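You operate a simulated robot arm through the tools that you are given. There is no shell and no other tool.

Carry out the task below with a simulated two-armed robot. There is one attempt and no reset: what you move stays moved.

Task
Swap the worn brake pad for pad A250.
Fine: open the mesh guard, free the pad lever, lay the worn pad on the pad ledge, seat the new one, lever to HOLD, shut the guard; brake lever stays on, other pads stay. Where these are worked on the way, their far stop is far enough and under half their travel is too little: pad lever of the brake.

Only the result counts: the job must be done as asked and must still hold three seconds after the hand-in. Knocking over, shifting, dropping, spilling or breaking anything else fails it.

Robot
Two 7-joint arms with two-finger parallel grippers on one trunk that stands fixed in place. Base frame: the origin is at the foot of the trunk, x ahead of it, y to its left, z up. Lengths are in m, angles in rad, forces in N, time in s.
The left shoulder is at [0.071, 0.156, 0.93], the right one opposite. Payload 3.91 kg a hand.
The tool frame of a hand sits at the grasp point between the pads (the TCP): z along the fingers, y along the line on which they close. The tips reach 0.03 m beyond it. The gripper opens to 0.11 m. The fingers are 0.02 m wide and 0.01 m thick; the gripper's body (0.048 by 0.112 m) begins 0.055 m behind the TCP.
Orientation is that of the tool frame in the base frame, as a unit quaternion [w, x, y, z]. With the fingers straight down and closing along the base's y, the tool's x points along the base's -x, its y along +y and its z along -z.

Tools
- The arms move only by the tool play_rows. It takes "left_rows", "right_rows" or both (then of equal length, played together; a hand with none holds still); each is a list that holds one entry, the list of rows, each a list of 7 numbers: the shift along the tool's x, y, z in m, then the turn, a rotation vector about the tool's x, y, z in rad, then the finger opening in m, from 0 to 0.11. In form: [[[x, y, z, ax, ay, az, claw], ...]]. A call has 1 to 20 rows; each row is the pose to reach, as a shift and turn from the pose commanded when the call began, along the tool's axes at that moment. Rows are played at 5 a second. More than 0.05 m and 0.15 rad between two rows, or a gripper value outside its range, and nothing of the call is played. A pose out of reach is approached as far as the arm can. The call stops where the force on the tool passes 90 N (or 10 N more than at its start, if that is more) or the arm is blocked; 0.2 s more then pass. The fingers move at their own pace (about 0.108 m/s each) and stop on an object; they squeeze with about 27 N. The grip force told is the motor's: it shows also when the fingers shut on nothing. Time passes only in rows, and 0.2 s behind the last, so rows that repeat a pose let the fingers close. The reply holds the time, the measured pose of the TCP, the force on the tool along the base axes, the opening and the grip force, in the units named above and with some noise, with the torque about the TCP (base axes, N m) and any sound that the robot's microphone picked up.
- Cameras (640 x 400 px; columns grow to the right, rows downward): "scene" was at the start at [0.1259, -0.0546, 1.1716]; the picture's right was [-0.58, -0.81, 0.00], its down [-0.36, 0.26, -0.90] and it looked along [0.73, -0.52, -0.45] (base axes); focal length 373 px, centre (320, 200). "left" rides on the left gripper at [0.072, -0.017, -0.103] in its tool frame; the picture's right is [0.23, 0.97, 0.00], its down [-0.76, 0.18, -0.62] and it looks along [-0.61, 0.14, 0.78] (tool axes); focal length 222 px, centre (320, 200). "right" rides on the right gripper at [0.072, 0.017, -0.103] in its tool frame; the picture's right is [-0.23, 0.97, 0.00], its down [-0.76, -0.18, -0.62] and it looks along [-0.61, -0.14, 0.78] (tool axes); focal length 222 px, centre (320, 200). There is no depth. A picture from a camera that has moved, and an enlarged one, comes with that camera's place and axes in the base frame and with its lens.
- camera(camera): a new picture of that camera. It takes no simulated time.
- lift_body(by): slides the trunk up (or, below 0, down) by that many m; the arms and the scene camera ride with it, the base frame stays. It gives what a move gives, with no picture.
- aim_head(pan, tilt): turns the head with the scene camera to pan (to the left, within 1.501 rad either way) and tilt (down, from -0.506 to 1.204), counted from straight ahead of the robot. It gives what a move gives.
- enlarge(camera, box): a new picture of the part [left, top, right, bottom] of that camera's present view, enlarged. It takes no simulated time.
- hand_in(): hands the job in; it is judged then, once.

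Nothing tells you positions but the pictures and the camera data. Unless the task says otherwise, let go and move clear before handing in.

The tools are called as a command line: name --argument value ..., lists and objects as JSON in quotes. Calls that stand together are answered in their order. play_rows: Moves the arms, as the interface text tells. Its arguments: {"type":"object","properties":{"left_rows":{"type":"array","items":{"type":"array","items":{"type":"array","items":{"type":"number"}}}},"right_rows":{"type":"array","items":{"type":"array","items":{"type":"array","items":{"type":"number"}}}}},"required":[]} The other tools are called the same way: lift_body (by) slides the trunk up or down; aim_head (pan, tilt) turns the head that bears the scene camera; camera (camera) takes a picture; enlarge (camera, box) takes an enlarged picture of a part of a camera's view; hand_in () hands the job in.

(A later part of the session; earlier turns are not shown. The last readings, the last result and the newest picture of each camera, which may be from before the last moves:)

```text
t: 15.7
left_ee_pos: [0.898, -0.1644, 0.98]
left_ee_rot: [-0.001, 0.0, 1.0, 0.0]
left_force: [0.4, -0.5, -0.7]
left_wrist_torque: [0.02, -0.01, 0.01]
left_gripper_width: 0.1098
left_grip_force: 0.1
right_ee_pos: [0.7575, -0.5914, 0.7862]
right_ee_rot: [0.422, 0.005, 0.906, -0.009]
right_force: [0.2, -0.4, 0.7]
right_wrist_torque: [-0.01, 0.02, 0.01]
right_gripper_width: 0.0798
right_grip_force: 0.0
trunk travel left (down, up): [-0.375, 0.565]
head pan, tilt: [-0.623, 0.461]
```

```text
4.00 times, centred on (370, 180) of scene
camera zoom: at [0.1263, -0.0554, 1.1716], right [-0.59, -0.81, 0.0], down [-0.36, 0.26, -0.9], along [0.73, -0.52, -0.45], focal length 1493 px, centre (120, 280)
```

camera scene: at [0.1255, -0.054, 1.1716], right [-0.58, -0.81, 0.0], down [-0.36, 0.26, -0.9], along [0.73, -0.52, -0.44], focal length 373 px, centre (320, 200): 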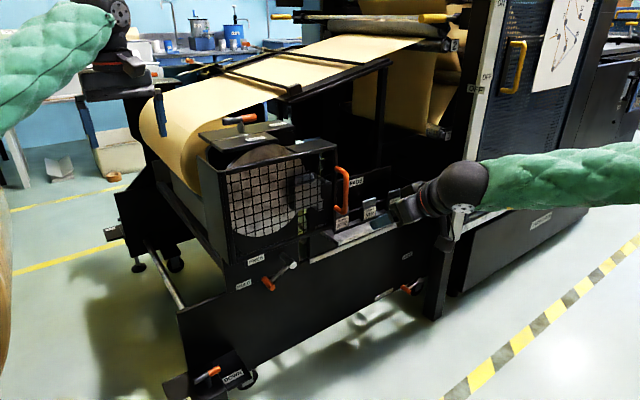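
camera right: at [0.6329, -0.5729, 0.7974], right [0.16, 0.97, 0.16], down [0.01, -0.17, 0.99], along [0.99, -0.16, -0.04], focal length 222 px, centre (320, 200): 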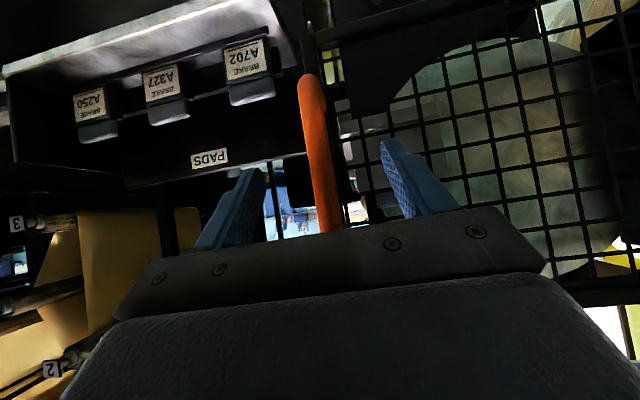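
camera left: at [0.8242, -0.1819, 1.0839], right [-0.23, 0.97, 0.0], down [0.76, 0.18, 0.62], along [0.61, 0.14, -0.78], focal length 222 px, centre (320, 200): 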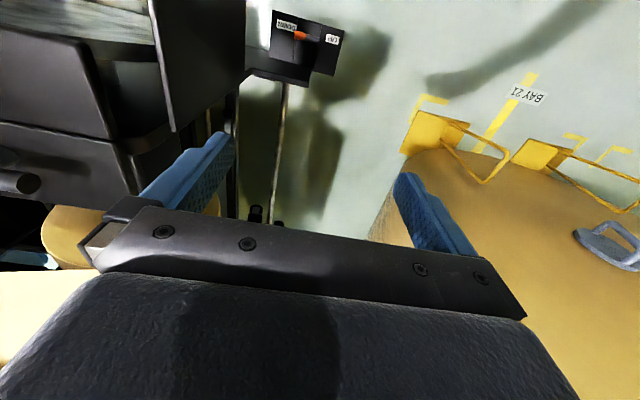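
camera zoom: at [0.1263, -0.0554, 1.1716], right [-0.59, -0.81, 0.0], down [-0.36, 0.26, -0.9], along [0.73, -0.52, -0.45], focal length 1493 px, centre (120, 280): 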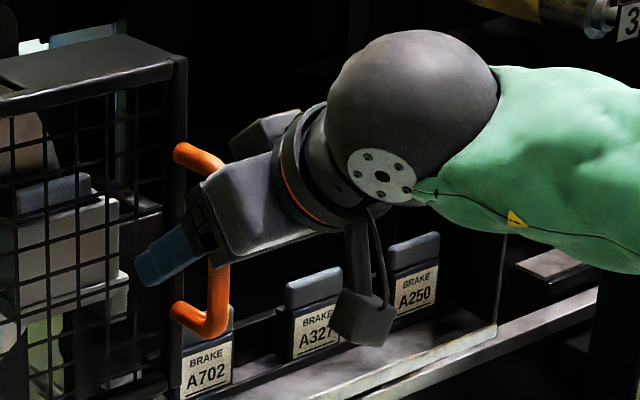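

The fingers straddle the handle bar. Closing the grip now.

play_rows --right_rows '[[[0, 0, 0, 0, 0, 0, 0.04], [0, 0, 0, 0, 0, 0, 0.0], [0, 0, 0, 0, 0, 0, 0.0], [0, 0, 0, 0, 0, 0, 0.0]]]'

enlarge --camera "scene" --box '[290, 130, 450, 230]'

camera --camera "right"

```text
t: 16.7
left_ee_pos: [0.8974, -0.1637, 0.9802]
left_ee_rot: [0.0, -0.001, 1.0, 0.0]
left_force: [0.8, 0.5, 0.0]
left_wrist_torque: [-0.03, 0.02, 0.0]
left_gripper_width: 0.1099
left_grip_force: 0.1
right_ee_pos: [0.7583, -0.5884, 0.7857]
right_ee_rot: [0.422, 0.003, 0.906, -0.007]
right_force: [4.5, 8.2, -2.9]
right_wrist_torque: [0.76, -0.47, 0.03]
right_gripper_width: 0.014
right_grip_force: 45.0
trunk travel left (down, up): [-0.375, 0.565]
head pan, tilt: [-0.623, 0.461]
```

```text
4.00 times, centred on (370, 180) of scene
camera zoom: at [0.1265, -0.0543, 1.1715], right [-0.58, -0.81, 0.0], down [-0.36, 0.26, -0.9], along [0.73, -0.52, -0.45], focal length 1493 px, centre (120, 280)
```

zoom: 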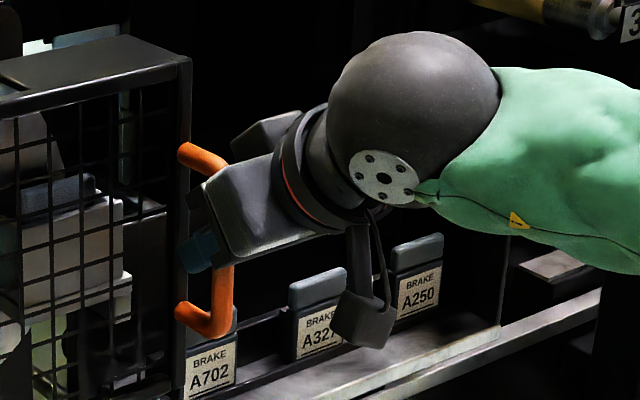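

```text
taken
camera right: at [0.6331, -0.5708, 0.7973], right [0.16, 0.97, 0.16], down [0.01, -0.17, 0.99], along [0.99, -0.15, -0.04], focal length 222 px, centre (320, 200)
```

right: 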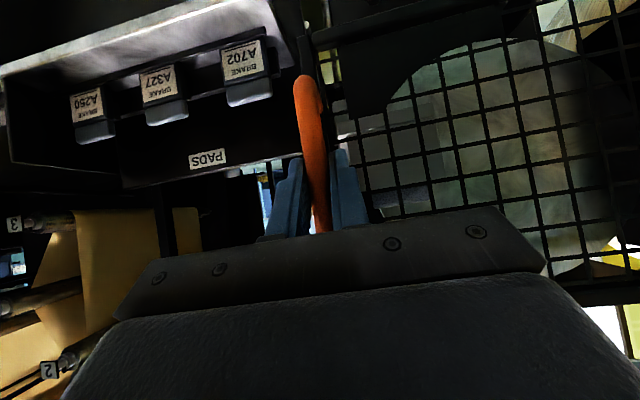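

The bar is held (14 mm). Now I'll swing the guard open slowly along an arc about its hinge near (0.81, −0.307), with the first part as a test.

play_rows --right_rows '[[[0.0125, 0.0042, -0.0149, 0, 0, 0, 0.0], [0.025, 0.0097, -0.0297, 0, 0, 0, 0.0], [0.037, 0.0167, -0.044, 0, 0, 0, 0.0], [0.0488, 0.0247, -0.058, 0, 0, 0, 0.0], [0.06, 0.034, -0.0714, 0, 0, 0, 0.0], [0.0711, 0.0447, -0.0845, 0, 0, 0, 0.0]]]'

camera --camera "scene"

```text
t: 18.1
left_ee_pos: [0.8987, -0.1614, 0.9813]
left_ee_rot: [0.001, -0.001, 1.0, 0.0]
left_force: [0.1, -0.1, -0.3]
left_wrist_torque: [-0.02, -0.01, 0.03]
left_gripper_width: 0.11
left_grip_force: 0.0
right_ee_pos: [0.6495, -0.5433, 0.7876]
right_ee_rot: [0.423, 0.003, 0.906, -0.008]
right_force: [0.3, 0.5, -0.8]
right_wrist_torque: [0.01, 0.04, 0.01]
right_gripper_width: 0.0002
right_grip_force: 37.4
trunk travel left (down, up): [-0.375, 0.565]
head pan, tilt: [-0.623, 0.461]
```

```text
taken
camera scene: at [0.1256, -0.0546, 1.1717], right [-0.58, -0.81, 0.0], down [-0.36, 0.26, -0.9], along [0.73, -0.52, -0.44], focal length 373 px, centre (320, 200)
```

scene: 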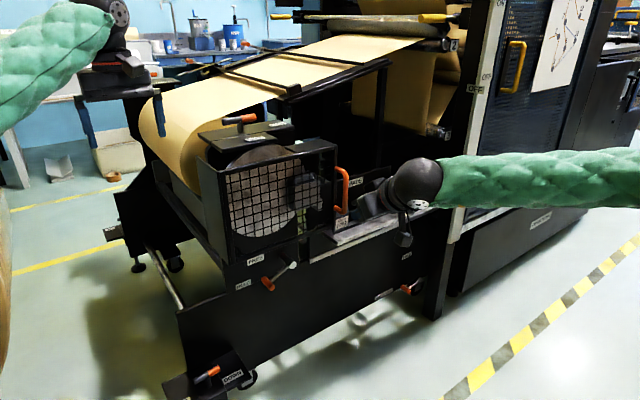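

The grip slipped off the bar. I'll check whether the guard moved at all, and how it is mounted.

enlarge --camera "scene" --box '[180, 120, 360, 260]'

camera --camera "right"

enlarge --camera "scene" --box '[310, 140, 390, 220]'

enlarge --camera "scene" --box '[190, 150, 250, 270]'

```text
2.86 times, centred on (270, 190) of scene
camera zoom: at [0.1256, -0.0546, 1.1717], right [-0.58, -0.81, 0.0], down [-0.36, 0.26, -0.9], along [0.73, -0.52, -0.44], focal length 1067 px, centre (463, 229)
```

zoom: 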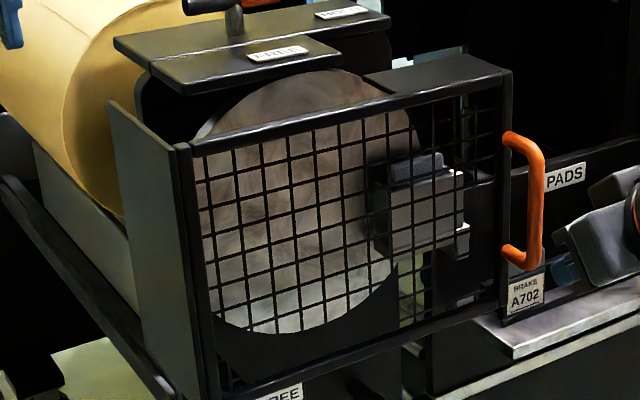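

```text
taken
camera right: at [0.5244, -0.5248, 0.7978], right [0.16, 0.97, 0.16], down [0.01, -0.17, 0.99], along [0.99, -0.15, -0.04], focal length 222 px, centre (320, 200)
```

right: 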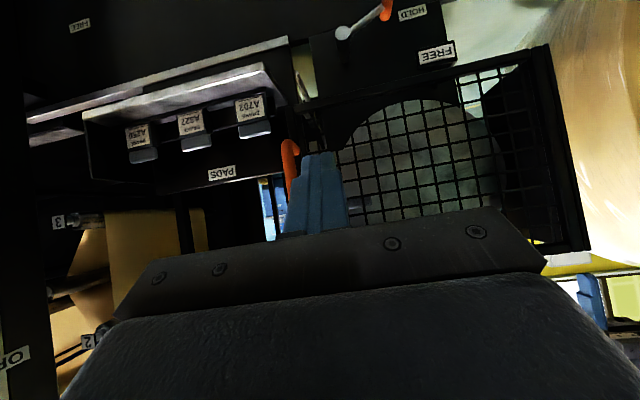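

```text
5.00 times, centred on (350, 180) of scene
camera zoom: at [0.1256, -0.0546, 1.1717], right [-0.58, -0.81, 0.0], down [-0.36, 0.26, -0.9], along [0.73, -0.52, -0.44], focal length 1866 px, centre (170, 300)
```

zoom: 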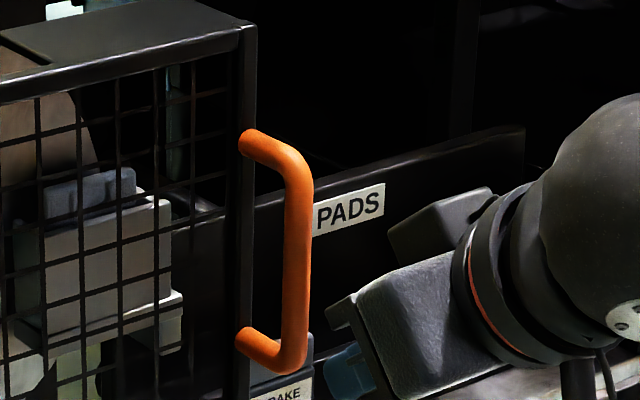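

```text
3.33 times, centred on (220, 210) of scene
camera zoom: at [0.1256, -0.0546, 1.1717], right [-0.58, -0.81, 0.0], down [-0.36, 0.26, -0.9], along [0.73, -0.52, -0.44], focal length 1244 px, centre (653, 167)
```

zoom: 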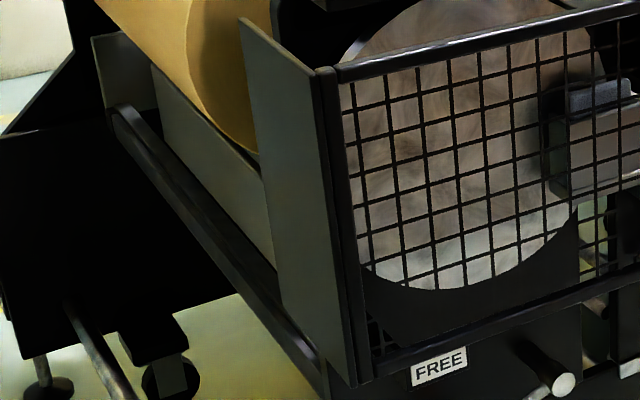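

The guard didn't move, so the bar slipped through the grip. I'll regrip with the hand turned 35° so that a finger hooks behind the bar, and pull more slowly.

play_rows --right_rows '[[[-0.0015, -0.023, 0.0026, -0.0936, 0, -0.0786, 0.03], [-0.003, -0.046, 0.005, -0.1872, 0, -0.1572, 0.08], [-0.0044, -0.069, 0.0077, -0.2808, 0, -0.2358, 0.08], [-0.006, -0.092, 0.01, -0.3744, 0, -0.3144, 0.08], [-0.0073, -0.1147, 0.0128, -0.468, 0, -0.393, 0.08]]]'

camera --camera "right"

enlarge --camera "scene" --box '[290, 110, 490, 240]'

```text
t: 19.3
left_ee_pos: [0.8982, -0.1612, 0.979]
left_ee_rot: [-0.001, -0.001, 1.0, -0.001]
left_force: [0.6, 1.6, 0.3]
left_wrist_torque: [-0.08, 0.02, 0.02]
left_gripper_width: 0.1101
left_grip_force: 0.0
right_ee_pos: [0.6604, -0.6744, 0.7905]
right_ee_rot: [0.462, -0.145, 0.875, 0.013]
right_force: [1.3, 0.5, -0.1]
right_wrist_torque: [-0.01, 0.01, 0.03]
right_gripper_width: 0.0799
right_grip_force: 0.1
right hand out of reach, approached as far as the arm can: row 3, 4, 5
trunk travel left (down, up): [-0.375, 0.565]
head pan, tilt: [-0.623, 0.461]
```

```text
taken
camera right: at [0.5342, -0.6928, 0.7889], right [-0.14, 0.99, 0.08], down [-0.05, -0.09, 1.0], along [0.99, 0.14, 0.06], focal length 222 px, centre (320, 200)
```

right: 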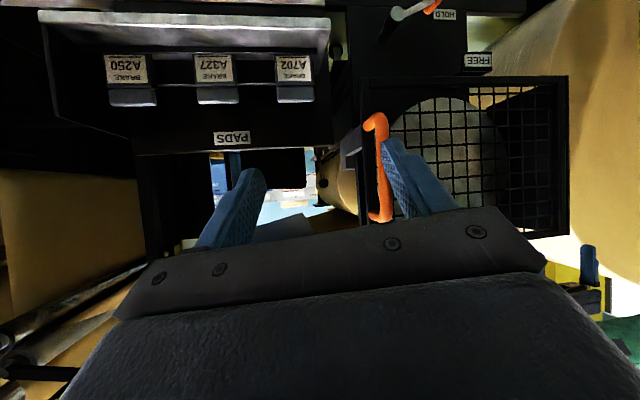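

```text
3.08 times, centred on (390, 175) of scene
camera zoom: at [0.1273, -0.053, 1.1714], right [-0.58, -0.81, 0.0], down [-0.36, 0.26, -0.9], along [0.73, -0.52, -0.45], focal length 1149 px, centre (105, 277)
```

zoom: 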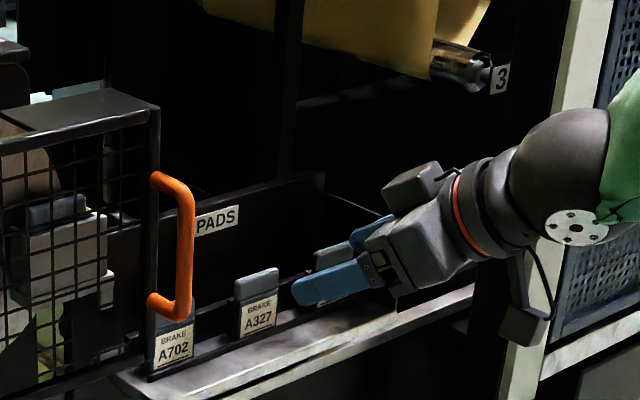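

Turning that way hit the wrist's limit, so I'll turn the hand the other way instead, about −45° and pointing toward −y. The left finger will then hook behind the bar.

play_rows --right_rows '[[[-0.0064, 0.0119, 0.0076, 0.1069, 0, 0.0898, 0.08], [-0.0127, 0.0237, 0.0152, 0.2138, 0, 0.1796, 0.08], [-0.0191, 0.0356, 0.0227, 0.3207, 0, 0.2694, 0.08], [-0.0255, 0.0474, 0.0303, 0.4276, 0, 0.3592, 0.08]]]'

```text
t: 20.3
left_ee_pos: [0.8984, -0.1643, 0.9806]
left_ee_rot: [-0.001, 0.0, 1.0, 0.0]
left_force: [0.5, 0.2, -0.4]
left_wrist_torque: [0.02, 0.04, -0.01]
left_gripper_width: 0.1101
left_grip_force: 0.0
right_ee_pos: [0.6837, -0.6207, 0.7891]
right_ee_rot: [0.474, 0.115, 0.869, -0.089]
right_force: [0.7, 0.5, -1.4]
right_wrist_torque: [0.03, 0.0, -0.01]
right_gripper_width: 0.0799
right_grip_force: 0.1
trunk travel left (down, up): [-0.375, 0.565]
head pan, tilt: [-0.623, 0.461]
```

play_rows --right_rows '[[[0.0051, 0.0275, -0.0085, 0.0938, 0.0353, 0.0828, 0.08], [0.0102, 0.055, -0.017, 0.1875, 0.0705, 0.1655, 0.08], [0.0153, 0.0826, -0.0255, 0.2813, 0.1058, 0.2483, 0.08], [0.0204, 0.1101, -0.034, 0.375, 0.141, 0.331, 0.08]]]'

camera --camera "right"

camera --camera "scene"

```text
t: 21.3
left_ee_pos: [0.8965, -0.1637, 0.9812]
left_ee_rot: [-0.001, -0.001, 1.0, 0.0]
left_force: [0.6, 0.1, 0.9]
left_wrist_torque: [-0.04, -0.04, -0.02]
left_gripper_width: 0.1097
left_grip_force: 0.1
right_ee_pos: [0.6774, -0.5047, 0.7876]
right_ee_rot: [0.391, 0.346, 0.838, -0.161]
right_force: [0.1, -0.9, -0.9]
right_wrist_torque: [-0.04, 0.02, 0.02]
right_gripper_width: 0.08
right_grip_force: 0.1
trunk travel left (down, up): [-0.375, 0.565]
head pan, tilt: [-0.623, 0.461]
```

```text
taken
camera right: at [0.6003, -0.4039, 0.7972], right [0.79, 0.59, 0.17], down [-0.12, -0.13, 0.98], along [0.6, -0.8, -0.04], focal length 222 px, centre (320, 200)
```

right: 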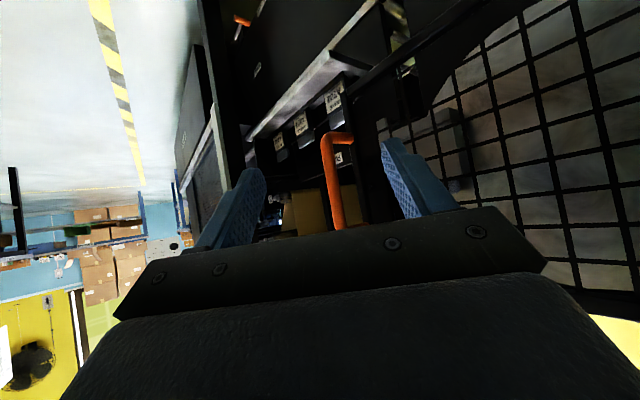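

```text
taken
camera scene: at [0.126, -0.0548, 1.1717], right [-0.58, -0.81, 0.0], down [-0.36, 0.26, -0.9], along [0.73, -0.52, -0.45], focal length 373 px, centre (320, 200)
```

scene: 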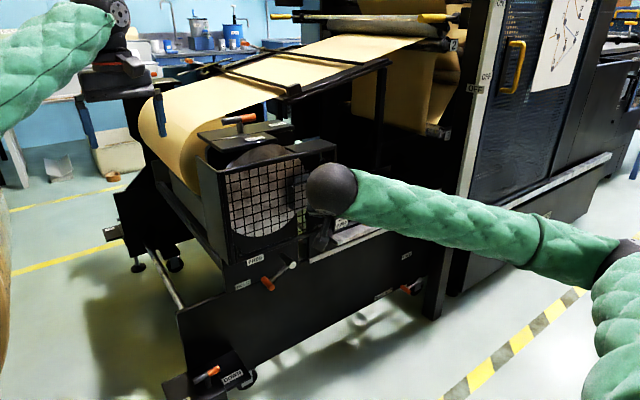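

The bar sits centred between the fingers. I'll narrow the opening and slide forward so the right finger goes between the bar and the mesh.

play_rows --right_rows '[[[-0.014, 0, 0.0167, 0, 0, 0, 0.036], [-0.028, 0, 0.0334, 0, 0, 0, 0.036], [-0.042, 0, 0.05, 0, 0, 0, 0.036], [-0.056, 0, 0.0668, 0, 0, 0, 0.036], [-0.0707, 0, 0.0843, 0, 0, 0, 0.036]]]'

camera --camera "right"

```text
t: 22.5
left_ee_pos: [0.8976, -0.1626, 0.9803]
left_ee_rot: [0.0, -0.001, 1.0, 0.0]
left_force: [-0.3, -0.4, 0.5]
left_wrist_torque: [-0.01, -0.01, 0.04]
left_gripper_width: 0.1101
left_grip_force: 0.1
right_ee_pos: [0.7577, -0.5833, 0.787]
right_ee_rot: [0.39, 0.346, 0.838, -0.162]
right_force: [1.0, -0.2, 0.3]
right_wrist_torque: [0.04, 0.03, 0.0]
right_gripper_width: 0.0358
right_grip_force: 0.0
trunk travel left (down, up): [-0.375, 0.565]
head pan, tilt: [-0.623, 0.461]
```

```text
taken
camera right: at [0.6792, -0.4823, 0.797], right [0.79, 0.59, 0.17], down [-0.12, -0.13, 0.98], along [0.6, -0.8, -0.04], focal length 222 px, centre (320, 200)
```

right: 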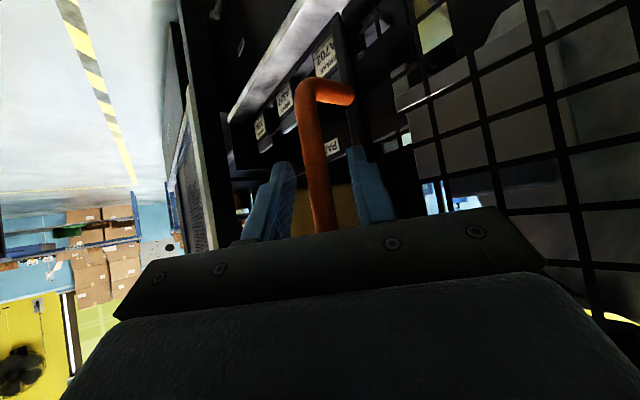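

Now close on the bar and pull slowly along the arc.

play_rows --right_rows '[[[0, 0, 0, 0, 0, 0, 0.0], [0, 0, 0, 0, 0, 0, 0.0], [0.0027, -0.0028, -0.0032, 0, 0, 0, 0.0], [0.0053, -0.0057, -0.0063, 0, 0, 0, 0.0], [0.008, -0.0084, -0.0095, 0, 0, 0, 0.0], [0.0107, -0.011, -0.0127, 0, 0, 0, 0.0], [0.0163, -0.0158, -0.0194, 0, 0, 0, 0.0], [0.0218, -0.0206, -0.026, 0, 0, 0, 0.0]]]'

camera --camera "right"

enlarge --camera "scene" --box '[180, 120, 380, 260]'

```text
t: 24.2
left_ee_pos: [0.8972, -0.1665, 0.9812]
left_ee_rot: [-0.001, 0.002, 1.0, -0.002]
left_force: [-0.4, 0.9, 0.3]
left_wrist_torque: [0.01, 0.01, 0.0]
left_gripper_width: 0.11
left_grip_force: 0.1
right_ee_pos: [0.7237, -0.5638, 0.7858]
right_ee_rot: [0.394, 0.339, 0.841, -0.151]
right_force: [53.0, 73.8, 6.4]
right_wrist_torque: [-0.49, -0.12, 0.9]
right_gripper_width: 0.0148
right_grip_force: 45.6
trunk travel left (down, up): [-0.375, 0.565]
head pan, tilt: [-0.623, 0.461]
stopped in row 8 (right hand): the force on the tool passed its limit at 92 N (the readings are from after the stop); the commanded pose is now the measured one
```

```text
taken
camera right: at [0.6438, -0.4647, 0.7978], right [0.77, 0.6, 0.19], down [-0.12, -0.15, 0.98], along [0.62, -0.78, -0.04], focal length 222 px, centre (320, 200)
```

right: 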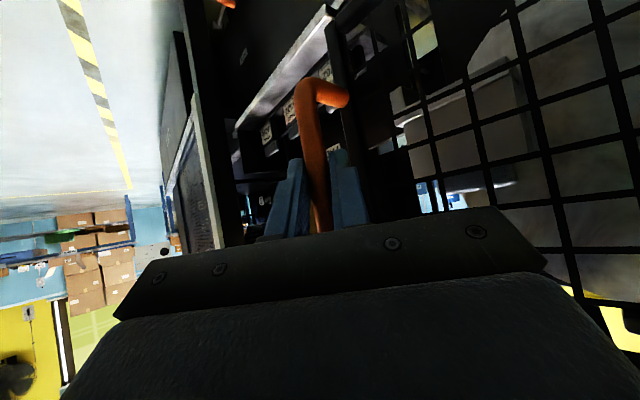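

```text
2.86 times, centred on (280, 190) of scene
camera zoom: at [0.1283, -0.0508, 1.1716], right [-0.58, -0.81, 0.0], down [-0.36, 0.26, -0.9], along [0.73, -0.52, -0.45], focal length 1067 px, centre (434, 229)
```

zoom: 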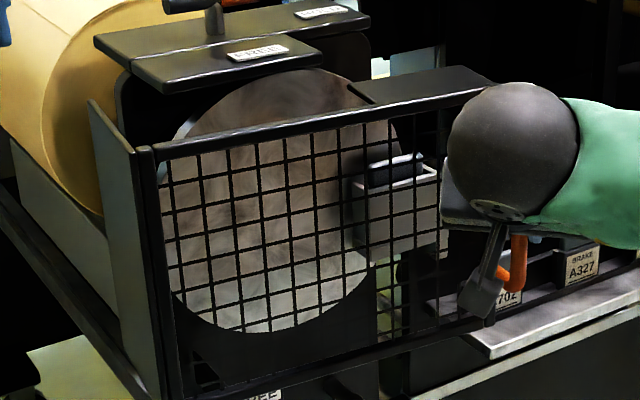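

The guard started to open. The force now shows the true arc bends more toward +y than I planned, so I'll relax in that direction and measure.

play_rows --right_rows '[[[0.0, 0.006, 0.0, 0, 0, 0, 0.0], [0.0, 0.01, 0.0, 0, 0, 0, 0.0]]]'

enlarge --camera "scene" --box '[180, 120, 380, 260]'

```text
t: 24.8
left_ee_pos: [0.898, -0.1674, 0.981]
left_ee_rot: [-0.001, 0.003, 1.0, 0.0]
left_force: [-0.3, 0.2, 0.2]
left_wrist_torque: [0.0, -0.01, 0.02]
left_gripper_width: 0.1096
left_grip_force: 0.0
right_ee_pos: [0.729, -0.566, 0.7864]
right_ee_rot: [0.391, 0.344, 0.838, -0.159]
right_force: [23.9, 33.0, 2.6]
right_wrist_torque: [-0.47, 0.76, 0.35]
right_gripper_width: 0.0139
right_grip_force: 44.7
trunk travel left (down, up): [-0.375, 0.565]
head pan, tilt: [-0.623, 0.461]
```

```text
2.86 times, centred on (280, 190) of scene
camera zoom: at [0.1268, -0.0532, 1.1715], right [-0.58, -0.81, 0.0], down [-0.36, 0.26, -0.9], along [0.73, -0.52, -0.45], focal length 1067 px, centre (434, 229)
```

zoom: 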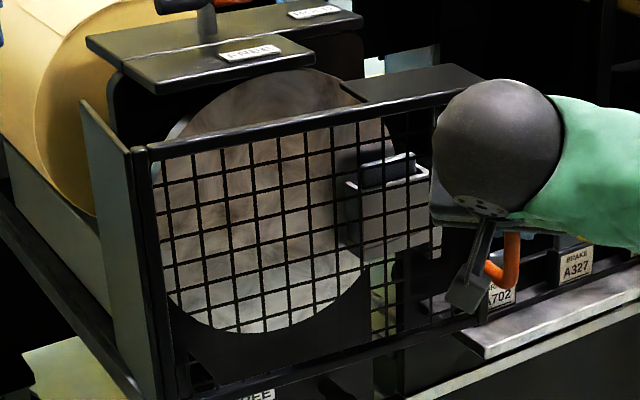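

play_rows --right_rows '[[[0.0013, 0.0035, -0.0015, 0, 0, 0, 0.0], [0.0025, 0.007, -0.003, 0, 0, 0, 0.0], [0.0025, 0.007, -0.003, 0, 0, 0, 0.0]]]'

```text
t: 25.6
left_ee_pos: [0.8956, -0.1692, 0.9823]
left_ee_rot: [0.001, 0.001, 1.0, 0.002]
left_force: [0.2, -0.3, -0.5]
left_wrist_torque: [-0.04, 0.03, -0.02]
left_gripper_width: 0.11
left_grip_force: 0.0
right_ee_pos: [0.7279, -0.5651, 0.787]
right_ee_rot: [0.392, 0.348, 0.836, -0.16]
right_force: [-43.8, -61.4, 0.7]
right_wrist_torque: [-1.28, 0.45, -0.55]
right_gripper_width: 0.014
right_grip_force: 45.2
trunk travel left (down, up): [-0.375, 0.565]
head pan, tilt: [-0.623, 0.461]
```

The stiff direction (0.58, 0.81) points at the hinge, so the pivot isn't quite where I assumed. I'll measure the door geometry in the picture.

enlarge --camera "scene" --box '[190, 120, 270, 170]'

enlarge --camera "scene" --box '[260, 120, 360, 200]'

enlarge --camera "scene" --box '[190, 190, 350, 290]'

camera --camera "left"

```text
8.00 times, centred on (230, 145) of scene
camera zoom: at [0.1227, -0.0596, 1.1717], right [-0.59, -0.81, 0.0], down [-0.36, 0.27, -0.9], along [0.72, -0.53, -0.45], focal length 2986 px, centre (1040, 640)
```

zoom: 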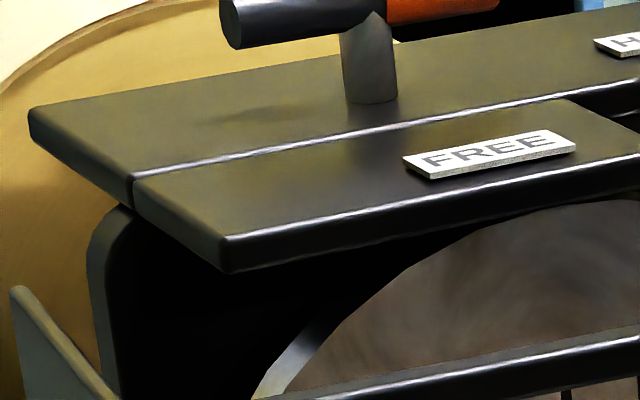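

```text
5.00 times, centred on (310, 160) of scene
camera zoom: at [0.1227, -0.0596, 1.1717], right [-0.59, -0.81, 0.0], down [-0.36, 0.27, -0.9], along [0.72, -0.53, -0.45], focal length 1866 px, centre (370, 400)
```

zoom: 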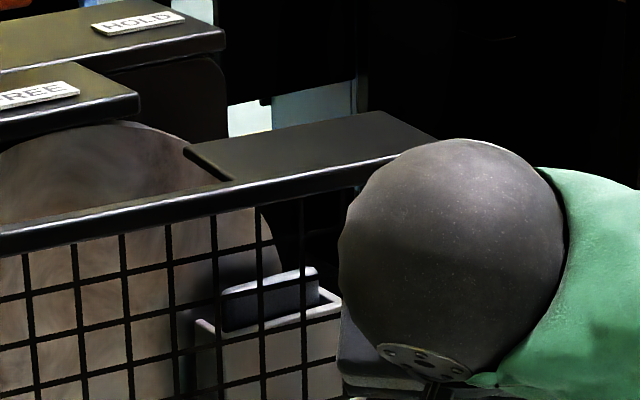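

```text
4.00 times, centred on (270, 240) of scene
camera zoom: at [0.1227, -0.0596, 1.1717], right [-0.59, -0.81, 0.0], down [-0.36, 0.27, -0.9], along [0.72, -0.53, -0.45], focal length 1493 px, centre (520, 40)
```

zoom: 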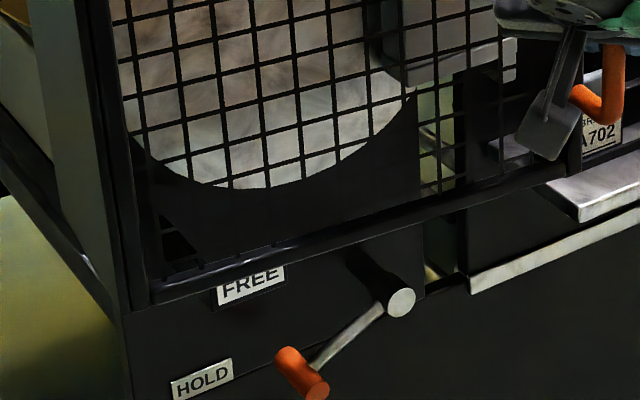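

```text
taken
camera left: at [0.8215, -0.1867, 1.0855], right [-0.22, 0.97, 0.0], down [0.76, 0.17, 0.63], along [0.61, 0.14, -0.78], focal length 222 px, centre (320, 200)
```

left: 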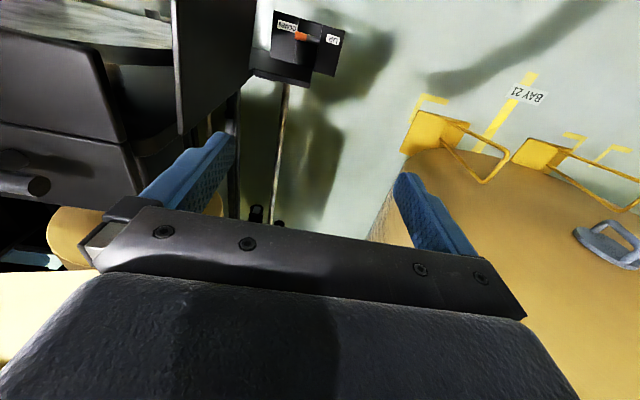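

The bar seems to sit about 14 mm deeper than I judged, so the grip was only at the fingertips. The guard is now about 7° open; I'll let go, move deeper and regrip.

play_rows --right_rows '[[[0, -0.005, 0, 0, 0, 0, 0.014], [0, -0.005, 0, 0, 0, 0, 0.034], [0, -0.005, 0, 0, 0, 0, 0.034]]]'

camera --camera "right"

camera --camera "scene"

```text
t: 26.4
left_ee_pos: [0.896, -0.1692, 0.9805]
left_ee_rot: [0.0, 0.001, 1.0, -0.001]
left_force: [0.1, 0.3, 0.4]
left_wrist_torque: [0.0, 0.01, 0.0]
left_gripper_width: 0.1099
left_grip_force: 0.1
right_ee_pos: [0.7258, -0.5611, 0.7855]
right_ee_rot: [0.392, 0.344, 0.839, -0.156]
right_force: [0.3, 0.8, -0.2]
right_wrist_torque: [0.01, -0.04, 0.01]
right_gripper_width: 0.034
right_grip_force: 0.1
trunk travel left (down, up): [-0.375, 0.565]
head pan, tilt: [-0.623, 0.461]
```

```text
taken
camera right: at [0.648, -0.4617, 0.7968], right [0.78, 0.59, 0.18], down [-0.12, -0.14, 0.98], along [0.61, -0.79, -0.04], focal length 222 px, centre (320, 200)
```

right: 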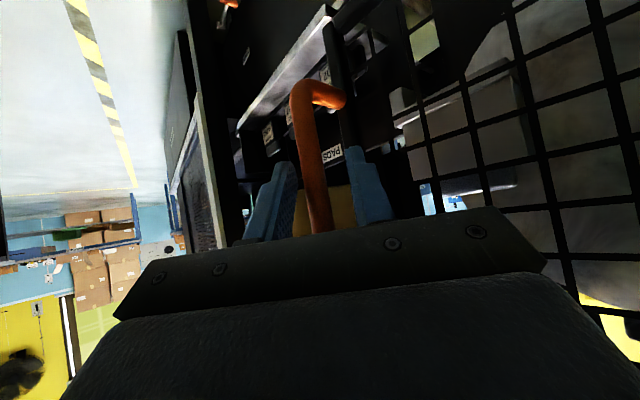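

```text
taken
camera scene: at [0.1261, -0.0543, 1.1716], right [-0.58, -0.81, 0.0], down [-0.36, 0.26, -0.9], along [0.73, -0.52, -0.45], focal length 373 px, centre (320, 200)
```

scene: 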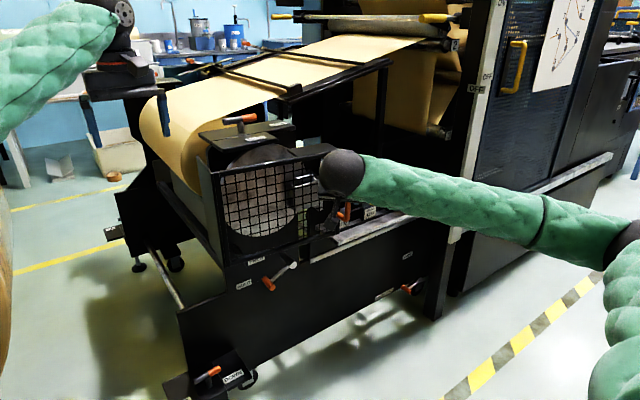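

enlarge --camera "right" --box '[230, 60, 430, 260]'

enlarge --camera "scene" --box '[280, 140, 380, 240]'

```text
2.00 times, centred on (330, 160) of right
camera zoom: at [0.648, -0.4617, 0.7968], right [0.78, 0.59, 0.18], down [-0.12, -0.14, 0.98], along [0.61, -0.79, -0.04], focal length 444 px, centre (300, 280)
```

zoom: 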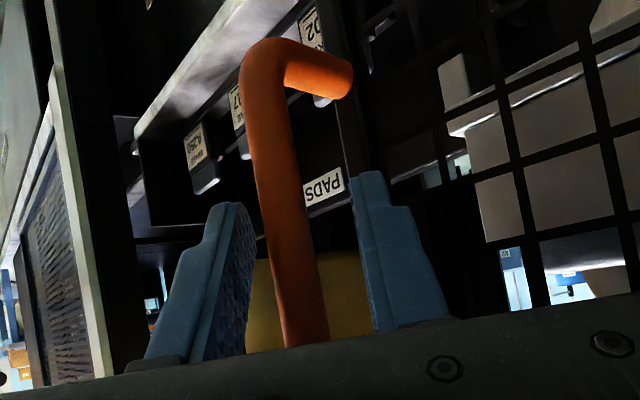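

```text
4.00 times, centred on (330, 190) of scene
camera zoom: at [0.1261, -0.0543, 1.1716], right [-0.58, -0.81, 0.0], down [-0.36, 0.26, -0.9], along [0.73, -0.52, -0.45], focal length 1493 px, centre (280, 240)
```

zoom: 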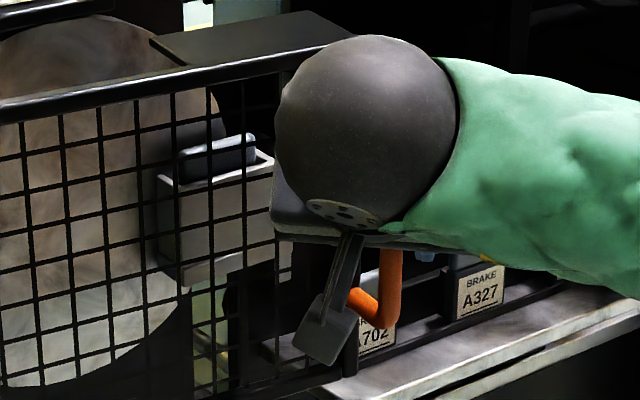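

The bar is still about 25 mm beyond the grasp point. I'll advance 20 mm along the hand's heading and close.

play_rows --right_rows '[[[-0.0065, -0.002, 0.0077, 0, 0, 0, 0.034], [-0.0129, -0.003, 0.0153, 0, 0, 0, 0.034], [-0.0129, -0.003, 0.0153, 0, 0, 0, 0.034], [-0.0129, -0.003, 0.0153, 0, 0, 0, 0.0], [-0.0129, -0.003, 0.0153, 0, 0, 0, 0.0]]]'

enlarge --camera "right" --box '[230, 60, 430, 260]'

```text
t: 27.6
left_ee_pos: [0.8971, -0.1625, 0.9807]
left_ee_rot: [-0.001, 0.001, 1.0, -0.002]
left_force: [-0.2, 0.4, -0.2]
left_wrist_torque: [-0.02, 0.03, 0.02]
left_gripper_width: 0.1098
left_grip_force: 0.1
right_ee_pos: [0.7409, -0.5699, 0.7852]
right_ee_rot: [0.393, 0.339, 0.841, -0.153]
right_force: [33.1, 60.5, 0.9]
right_wrist_torque: [0.78, -0.25, 1.79]
right_gripper_width: 0.0139
right_grip_force: 44.8
trunk travel left (down, up): [-0.375, 0.565]
head pan, tilt: [-0.623, 0.461]
```

```text
2.00 times, centred on (330, 160) of right
camera zoom: at [0.6622, -0.4712, 0.797], right [0.78, 0.6, 0.18], down [-0.12, -0.14, 0.98], along [0.62, -0.79, -0.04], focal length 444 px, centre (300, 280)
```

zoom: 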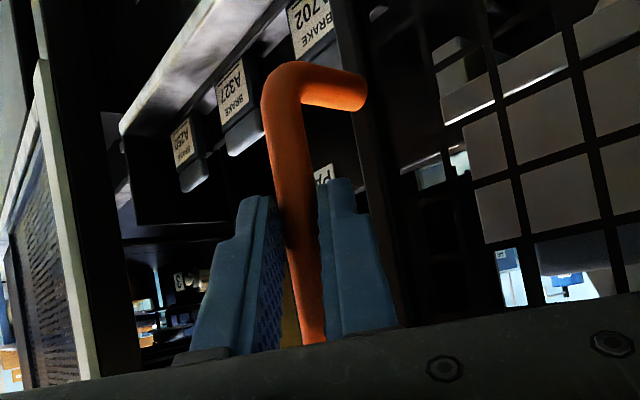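

Gripped again. I'll first relax the sideways offset, then pull gently along the tangent in small steps.

play_rows --right_rows '[[[0, 0.004, 0, 0, 0, 0, 0.0], [0, 0.004, 0, 0, 0, 0, 0.0], [0.0042, -0.0002, -0.005, 0, 0, 0, 0.0], [0.0084, -0.0043, -0.01, 0, 0, 0, 0.0], [0.0127, -0.0082, -0.0152, 0, 0, 0, 0.0], [0.017, -0.0121, -0.0203, 0, 0, 0, 0.0]]]'

enlarge --camera "right" --box '[230, 60, 430, 260]'

enlarge --camera "scene" --box '[190, 120, 390, 260]'

```text
t: 28.7
left_ee_pos: [0.8964, -0.1703, 0.9806]
left_ee_rot: [0.0, 0.003, 1.0, -0.001]
left_force: [-0.4, -0.1, -0.6]
left_wrist_torque: [0.03, -0.02, 0.01]
left_gripper_width: 0.1099
left_grip_force: 0.0
right_ee_pos: [0.7277, -0.5624, 0.7858]
right_ee_rot: [0.395, 0.339, 0.841, -0.147]
right_force: [38.2, 61.4, 3.4]
right_wrist_torque: [0.0, -1.04, 1.95]
right_gripper_width: 0.0138
right_grip_force: 44.9
trunk travel left (down, up): [-0.375, 0.565]
head pan, tilt: [-0.623, 0.461]
stopped in row 5 (right hand): the force on the tool passed its limit at 92 N (the readings are from after the stop); the commanded pose is now the measured one
```

```text
2.00 times, centred on (330, 160) of right
camera zoom: at [0.6469, -0.4642, 0.7972], right [0.77, 0.61, 0.19], down [-0.12, -0.15, 0.98], along [0.62, -0.78, -0.04], focal length 444 px, centre (300, 280)
```

zoom: 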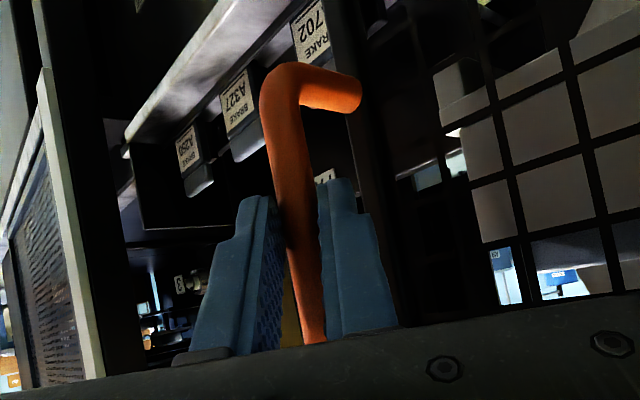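

```text
2.86 times, centred on (290, 190) of scene
camera zoom: at [0.1269, -0.0526, 1.1717], right [-0.58, -0.81, 0.0], down [-0.36, 0.26, -0.9], along [0.73, -0.52, -0.44], focal length 1067 px, centre (406, 229)
```

zoom: 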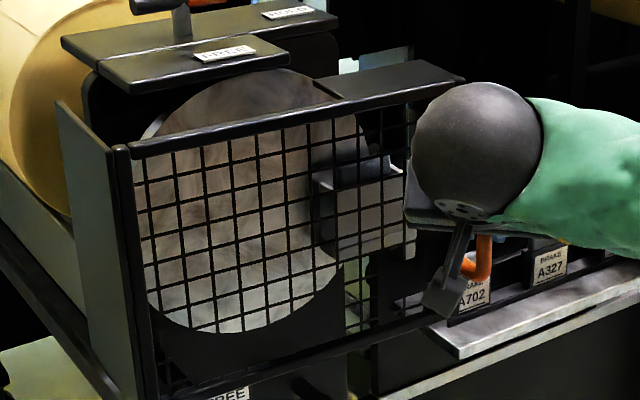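

enlarge --camera "scene" --box '[180, 130, 260, 190]'

enlarge --camera "scene" --box '[190, 150, 250, 270]'

enlarge --camera "scene" --box '[200, 200, 360, 300]'

```text
6.67 times, centred on (220, 160) of scene
camera zoom: at [0.1269, -0.0526, 1.1717], right [-0.58, -0.81, 0.0], down [-0.36, 0.26, -0.9], along [0.73, -0.52, -0.44], focal length 2489 px, centre (987, 467)
```

zoom: 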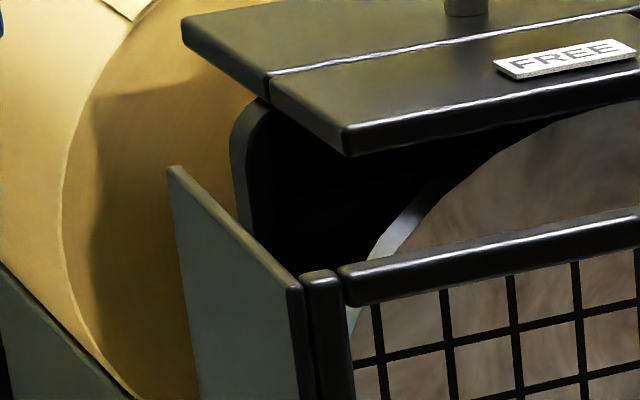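

```text
3.33 times, centred on (220, 210) of scene
camera zoom: at [0.1269, -0.0526, 1.1717], right [-0.58, -0.81, 0.0], down [-0.36, 0.26, -0.9], along [0.73, -0.52, -0.44], focal length 1244 px, centre (653, 167)
```

zoom: 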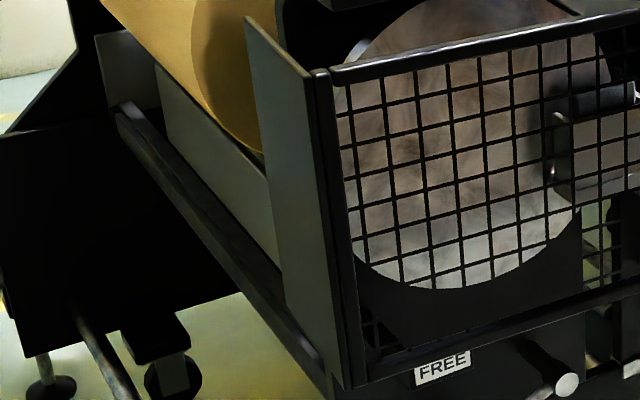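

```text
4.00 times, centred on (280, 250) of scene
camera zoom: at [0.1269, -0.0526, 1.1717], right [-0.58, -0.81, 0.0], down [-0.36, 0.26, -0.9], along [0.73, -0.52, -0.44], focal length 1493 px, centre (480, 0)
```

zoom: 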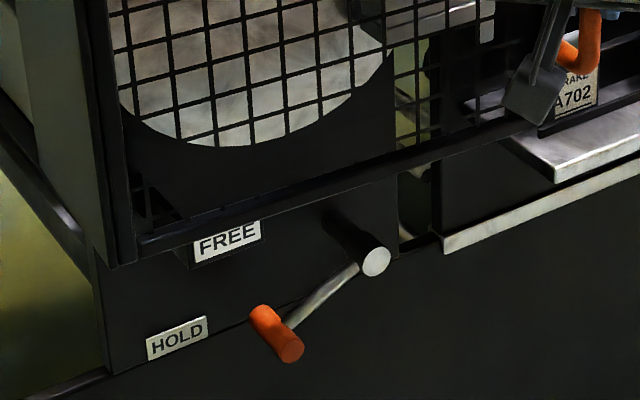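

The left edge of the door stays put, so it is hinged at the left post, and the guard is now about 5° open with some resistance. I'll test how it responds with small steps along pure −x.

play_rows --right_rows '[[[0, 0.005, 0, 0, 0, 0, 0.0], [0, 0.005, 0, 0, 0, 0, 0.0]]]'

play_rows --right_rows '[[[0.0023, -0.0035, -0.0027, 0, 0, 0, 0.0], [0.0023, -0.0035, -0.0027, 0, 0, 0, 0.0]]]'

play_rows --right_rows '[[[0.0023, -0.0035, -0.0027, 0, 0, 0, 0.0], [0.0023, -0.0035, -0.0027, 0, 0, 0, 0.0]]]'

```text
t: 29.3
left_ee_pos: [0.8969, -0.1687, 0.9807]
left_ee_rot: [0.0, 0.002, 1.0, -0.001]
left_force: [0.2, 0.3, -0.5]
left_wrist_torque: [-0.01, 0.0, 0.02]
left_gripper_width: 0.1098
left_grip_force: 0.2
right_ee_pos: [0.7302, -0.5631, 0.7864]
right_ee_rot: [0.393, 0.342, 0.84, -0.153]
right_force: [26.2, 41.3, 0.2]
right_wrist_torque: [0.81, 0.37, 1.21]
right_gripper_width: 0.0134
right_grip_force: 45.0
trunk travel left (down, up): [-0.375, 0.565]
head pan, tilt: [-0.623, 0.461]
```

```text
t: 29.9
left_ee_pos: [0.8975, -0.1665, 0.9801]
left_ee_rot: [-0.002, 0.002, 1.0, -0.002]
left_force: [-0.4, 0.0, -0.4]
left_wrist_torque: [-0.04, -0.01, 0.0]
left_gripper_width: 0.1101
left_grip_force: 0.1
right_ee_pos: [0.726, -0.5619, 0.786]
right_ee_rot: [0.393, 0.34, 0.841, -0.152]
right_force: [37.3, 58.0, 1.3]
right_wrist_torque: [0.81, -0.09, 1.75]
right_gripper_width: 0.0135
right_grip_force: 45.3
trunk travel left (down, up): [-0.375, 0.565]
head pan, tilt: [-0.623, 0.461]
```

```text
t: 30.6
left_ee_pos: [0.8951, -0.1728, 0.9809]
left_ee_rot: [-0.002, 0.005, 1.0, -0.001]
left_force: [-0.9, 0.6, 0.3]
left_wrist_torque: [-0.01, 0.01, 0.02]
left_gripper_width: 0.1101
left_grip_force: 0.1
right_ee_pos: [0.7192, -0.5576, 0.7853]
right_ee_rot: [0.396, 0.336, 0.842, -0.143]
right_force: [41.7, 61.7, 4.0]
right_wrist_torque: [-0.08, -1.08, 1.96]
right_gripper_width: 0.0141
right_grip_force: 45.2
trunk travel left (down, up): [-0.375, 0.565]
head pan, tilt: [-0.623, 0.461]
stopped in row 2 (right hand): the force on the tool passed its limit at 91 N (the readings are from after the stop); the commanded pose is now the measured one
```

The door does move; most of the load is just radial misalignment. I'll shift +y to relieve it and then continue with a path biased toward +y.

play_rows --right_rows '[[[0.0018, 0.0028, -0.0022, 0, 0, 0, 0.0], [0.0036, 0.0057, -0.0043, 0, 0, 0, 0.0]]]'

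play_rows --right_rows '[[[0.004, -0.001, -0.0048, 0, 0, 0, 0.0], [0.008, -0.002, -0.0095, 0, 0, 0, 0.0]]]'

```text
t: 31.2
left_ee_pos: [0.8954, -0.1728, 0.9809]
left_ee_rot: [-0.001, 0.005, 1.0, -0.001]
left_force: [-0.2, -0.2, -0.3]
left_wrist_torque: [0.0, 0.0, 0.03]
left_gripper_width: 0.1097
left_grip_force: 0.1
right_ee_pos: [0.7188, -0.5559, 0.785]
right_ee_rot: [0.393, 0.342, 0.84, -0.151]
right_force: [26.8, 38.7, 6.7]
right_wrist_torque: [0.52, 0.18, 1.1]
right_gripper_width: 0.0139
right_grip_force: 45.1
trunk travel left (down, up): [-0.375, 0.565]
head pan, tilt: [-0.623, 0.461]
```

```text
t: 31.8
left_ee_pos: [0.895, -0.1723, 0.9807]
left_ee_rot: [-0.001, 0.005, 1.0, 0.0]
left_force: [-0.3, 0.4, -0.4]
left_wrist_torque: [-0.02, 0.01, 0.0]
left_gripper_width: 0.1098
left_grip_force: 0.1
right_ee_pos: [0.7079, -0.5492, 0.7856]
right_ee_rot: [0.394, 0.341, 0.84, -0.15]
right_force: [24.3, 31.6, 6.0]
right_wrist_torque: [-0.18, -0.38, 0.98]
right_gripper_width: 0.0135
right_grip_force: 44.9
trunk travel left (down, up): [-0.375, 0.565]
head pan, tilt: [-0.623, 0.461]
```

enlarge --camera "right" --box '[230, 60, 430, 260]'

enlarge --camera "scene" --box '[190, 120, 390, 260]'

```text
2.00 times, centred on (330, 160) of right
camera zoom: at [0.6288, -0.4502, 0.797], right [0.78, 0.6, 0.19], down [-0.12, -0.15, 0.98], along [0.62, -0.79, -0.04], focal length 444 px, centre (300, 280)
```

zoom: 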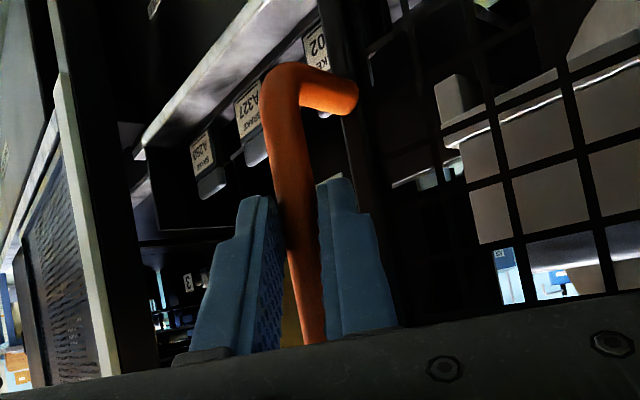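

```text
2.86 times, centred on (290, 190) of scene
camera zoom: at [0.1269, -0.0524, 1.1716], right [-0.58, -0.81, 0.0], down [-0.36, 0.26, -0.9], along [0.73, -0.52, -0.44], focal length 1067 px, centre (406, 229)
```

zoom: 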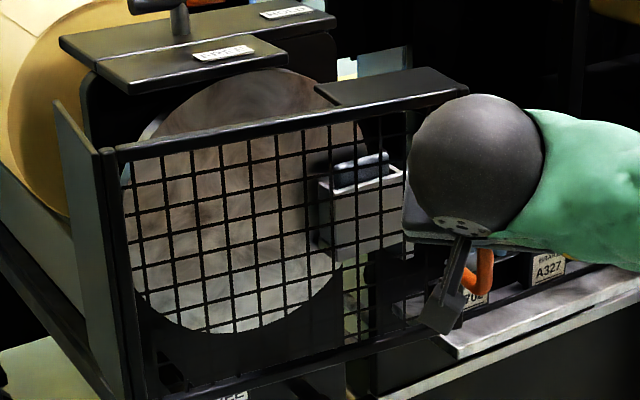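

The pictures show the door's left stile also swings, so the true pivot sits further back, near (0.89, −0.31). I'll follow that arc while turning the hand back toward straight ahead.

play_rows --right_rows '[[[0.0083, -0.0035, -0.0099, -0.0667, 0.0015, -0.0562, 0.0], [0.0166, -0.0065, -0.0199, -0.1334, 0.003, -0.1124, 0.0], [0.0249, -0.0088, -0.0298, -0.2001, 0.0044, -0.1686, 0.0], [0.033, -0.0107, -0.0395, -0.2668, 0.0059, -0.2248, 0.0]]]'

enlarge --camera "right" --box '[230, 60, 430, 260]'

enlarge --camera "scene" --box '[190, 120, 390, 260]'

```text
t: 32.8
left_ee_pos: [0.8966, -0.1722, 0.979]
left_ee_rot: [-0.002, 0.003, 1.0, -0.002]
left_force: [0.0, -0.1, 0.3]
left_wrist_torque: [0.0, -0.04, 0.04]
left_gripper_width: 0.1101
left_grip_force: 0.0
right_ee_pos: [0.6632, -0.5208, 0.7857]
right_ee_rot: [0.414, 0.19, 0.887, -0.079]
right_force: [29.6, 28.3, 2.3]
right_wrist_torque: [-0.12, -0.1, 0.72]
right_gripper_width: 0.014
right_grip_force: 45.2
trunk travel left (down, up): [-0.375, 0.565]
head pan, tilt: [-0.623, 0.461]
```

```text
2.00 times, centred on (330, 160) of right
camera zoom: at [0.5549, -0.455, 0.797], right [0.52, 0.83, 0.19], down [-0.07, -0.18, 0.98], along [0.85, -0.53, -0.04], focal length 444 px, centre (300, 280)
```

zoom: 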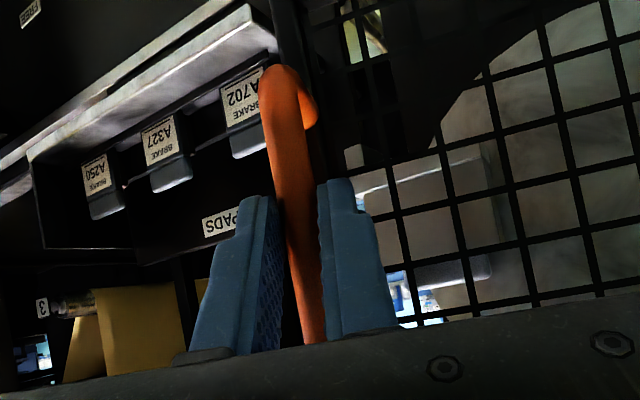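

```text
2.86 times, centred on (290, 190) of scene
camera zoom: at [0.1275, -0.0528, 1.1714], right [-0.58, -0.81, 0.0], down [-0.36, 0.26, -0.9], along [0.73, -0.52, -0.45], focal length 1067 px, centre (406, 229)
```

zoom: 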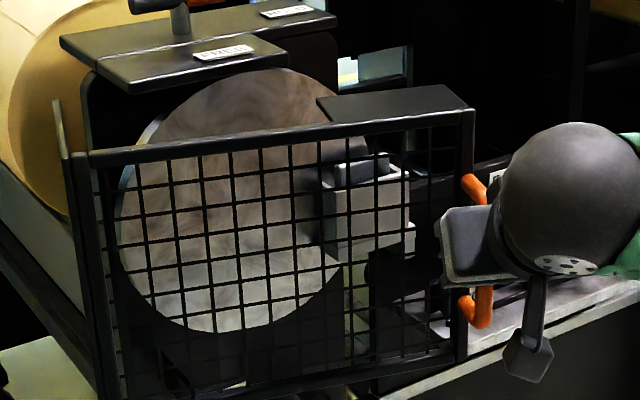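

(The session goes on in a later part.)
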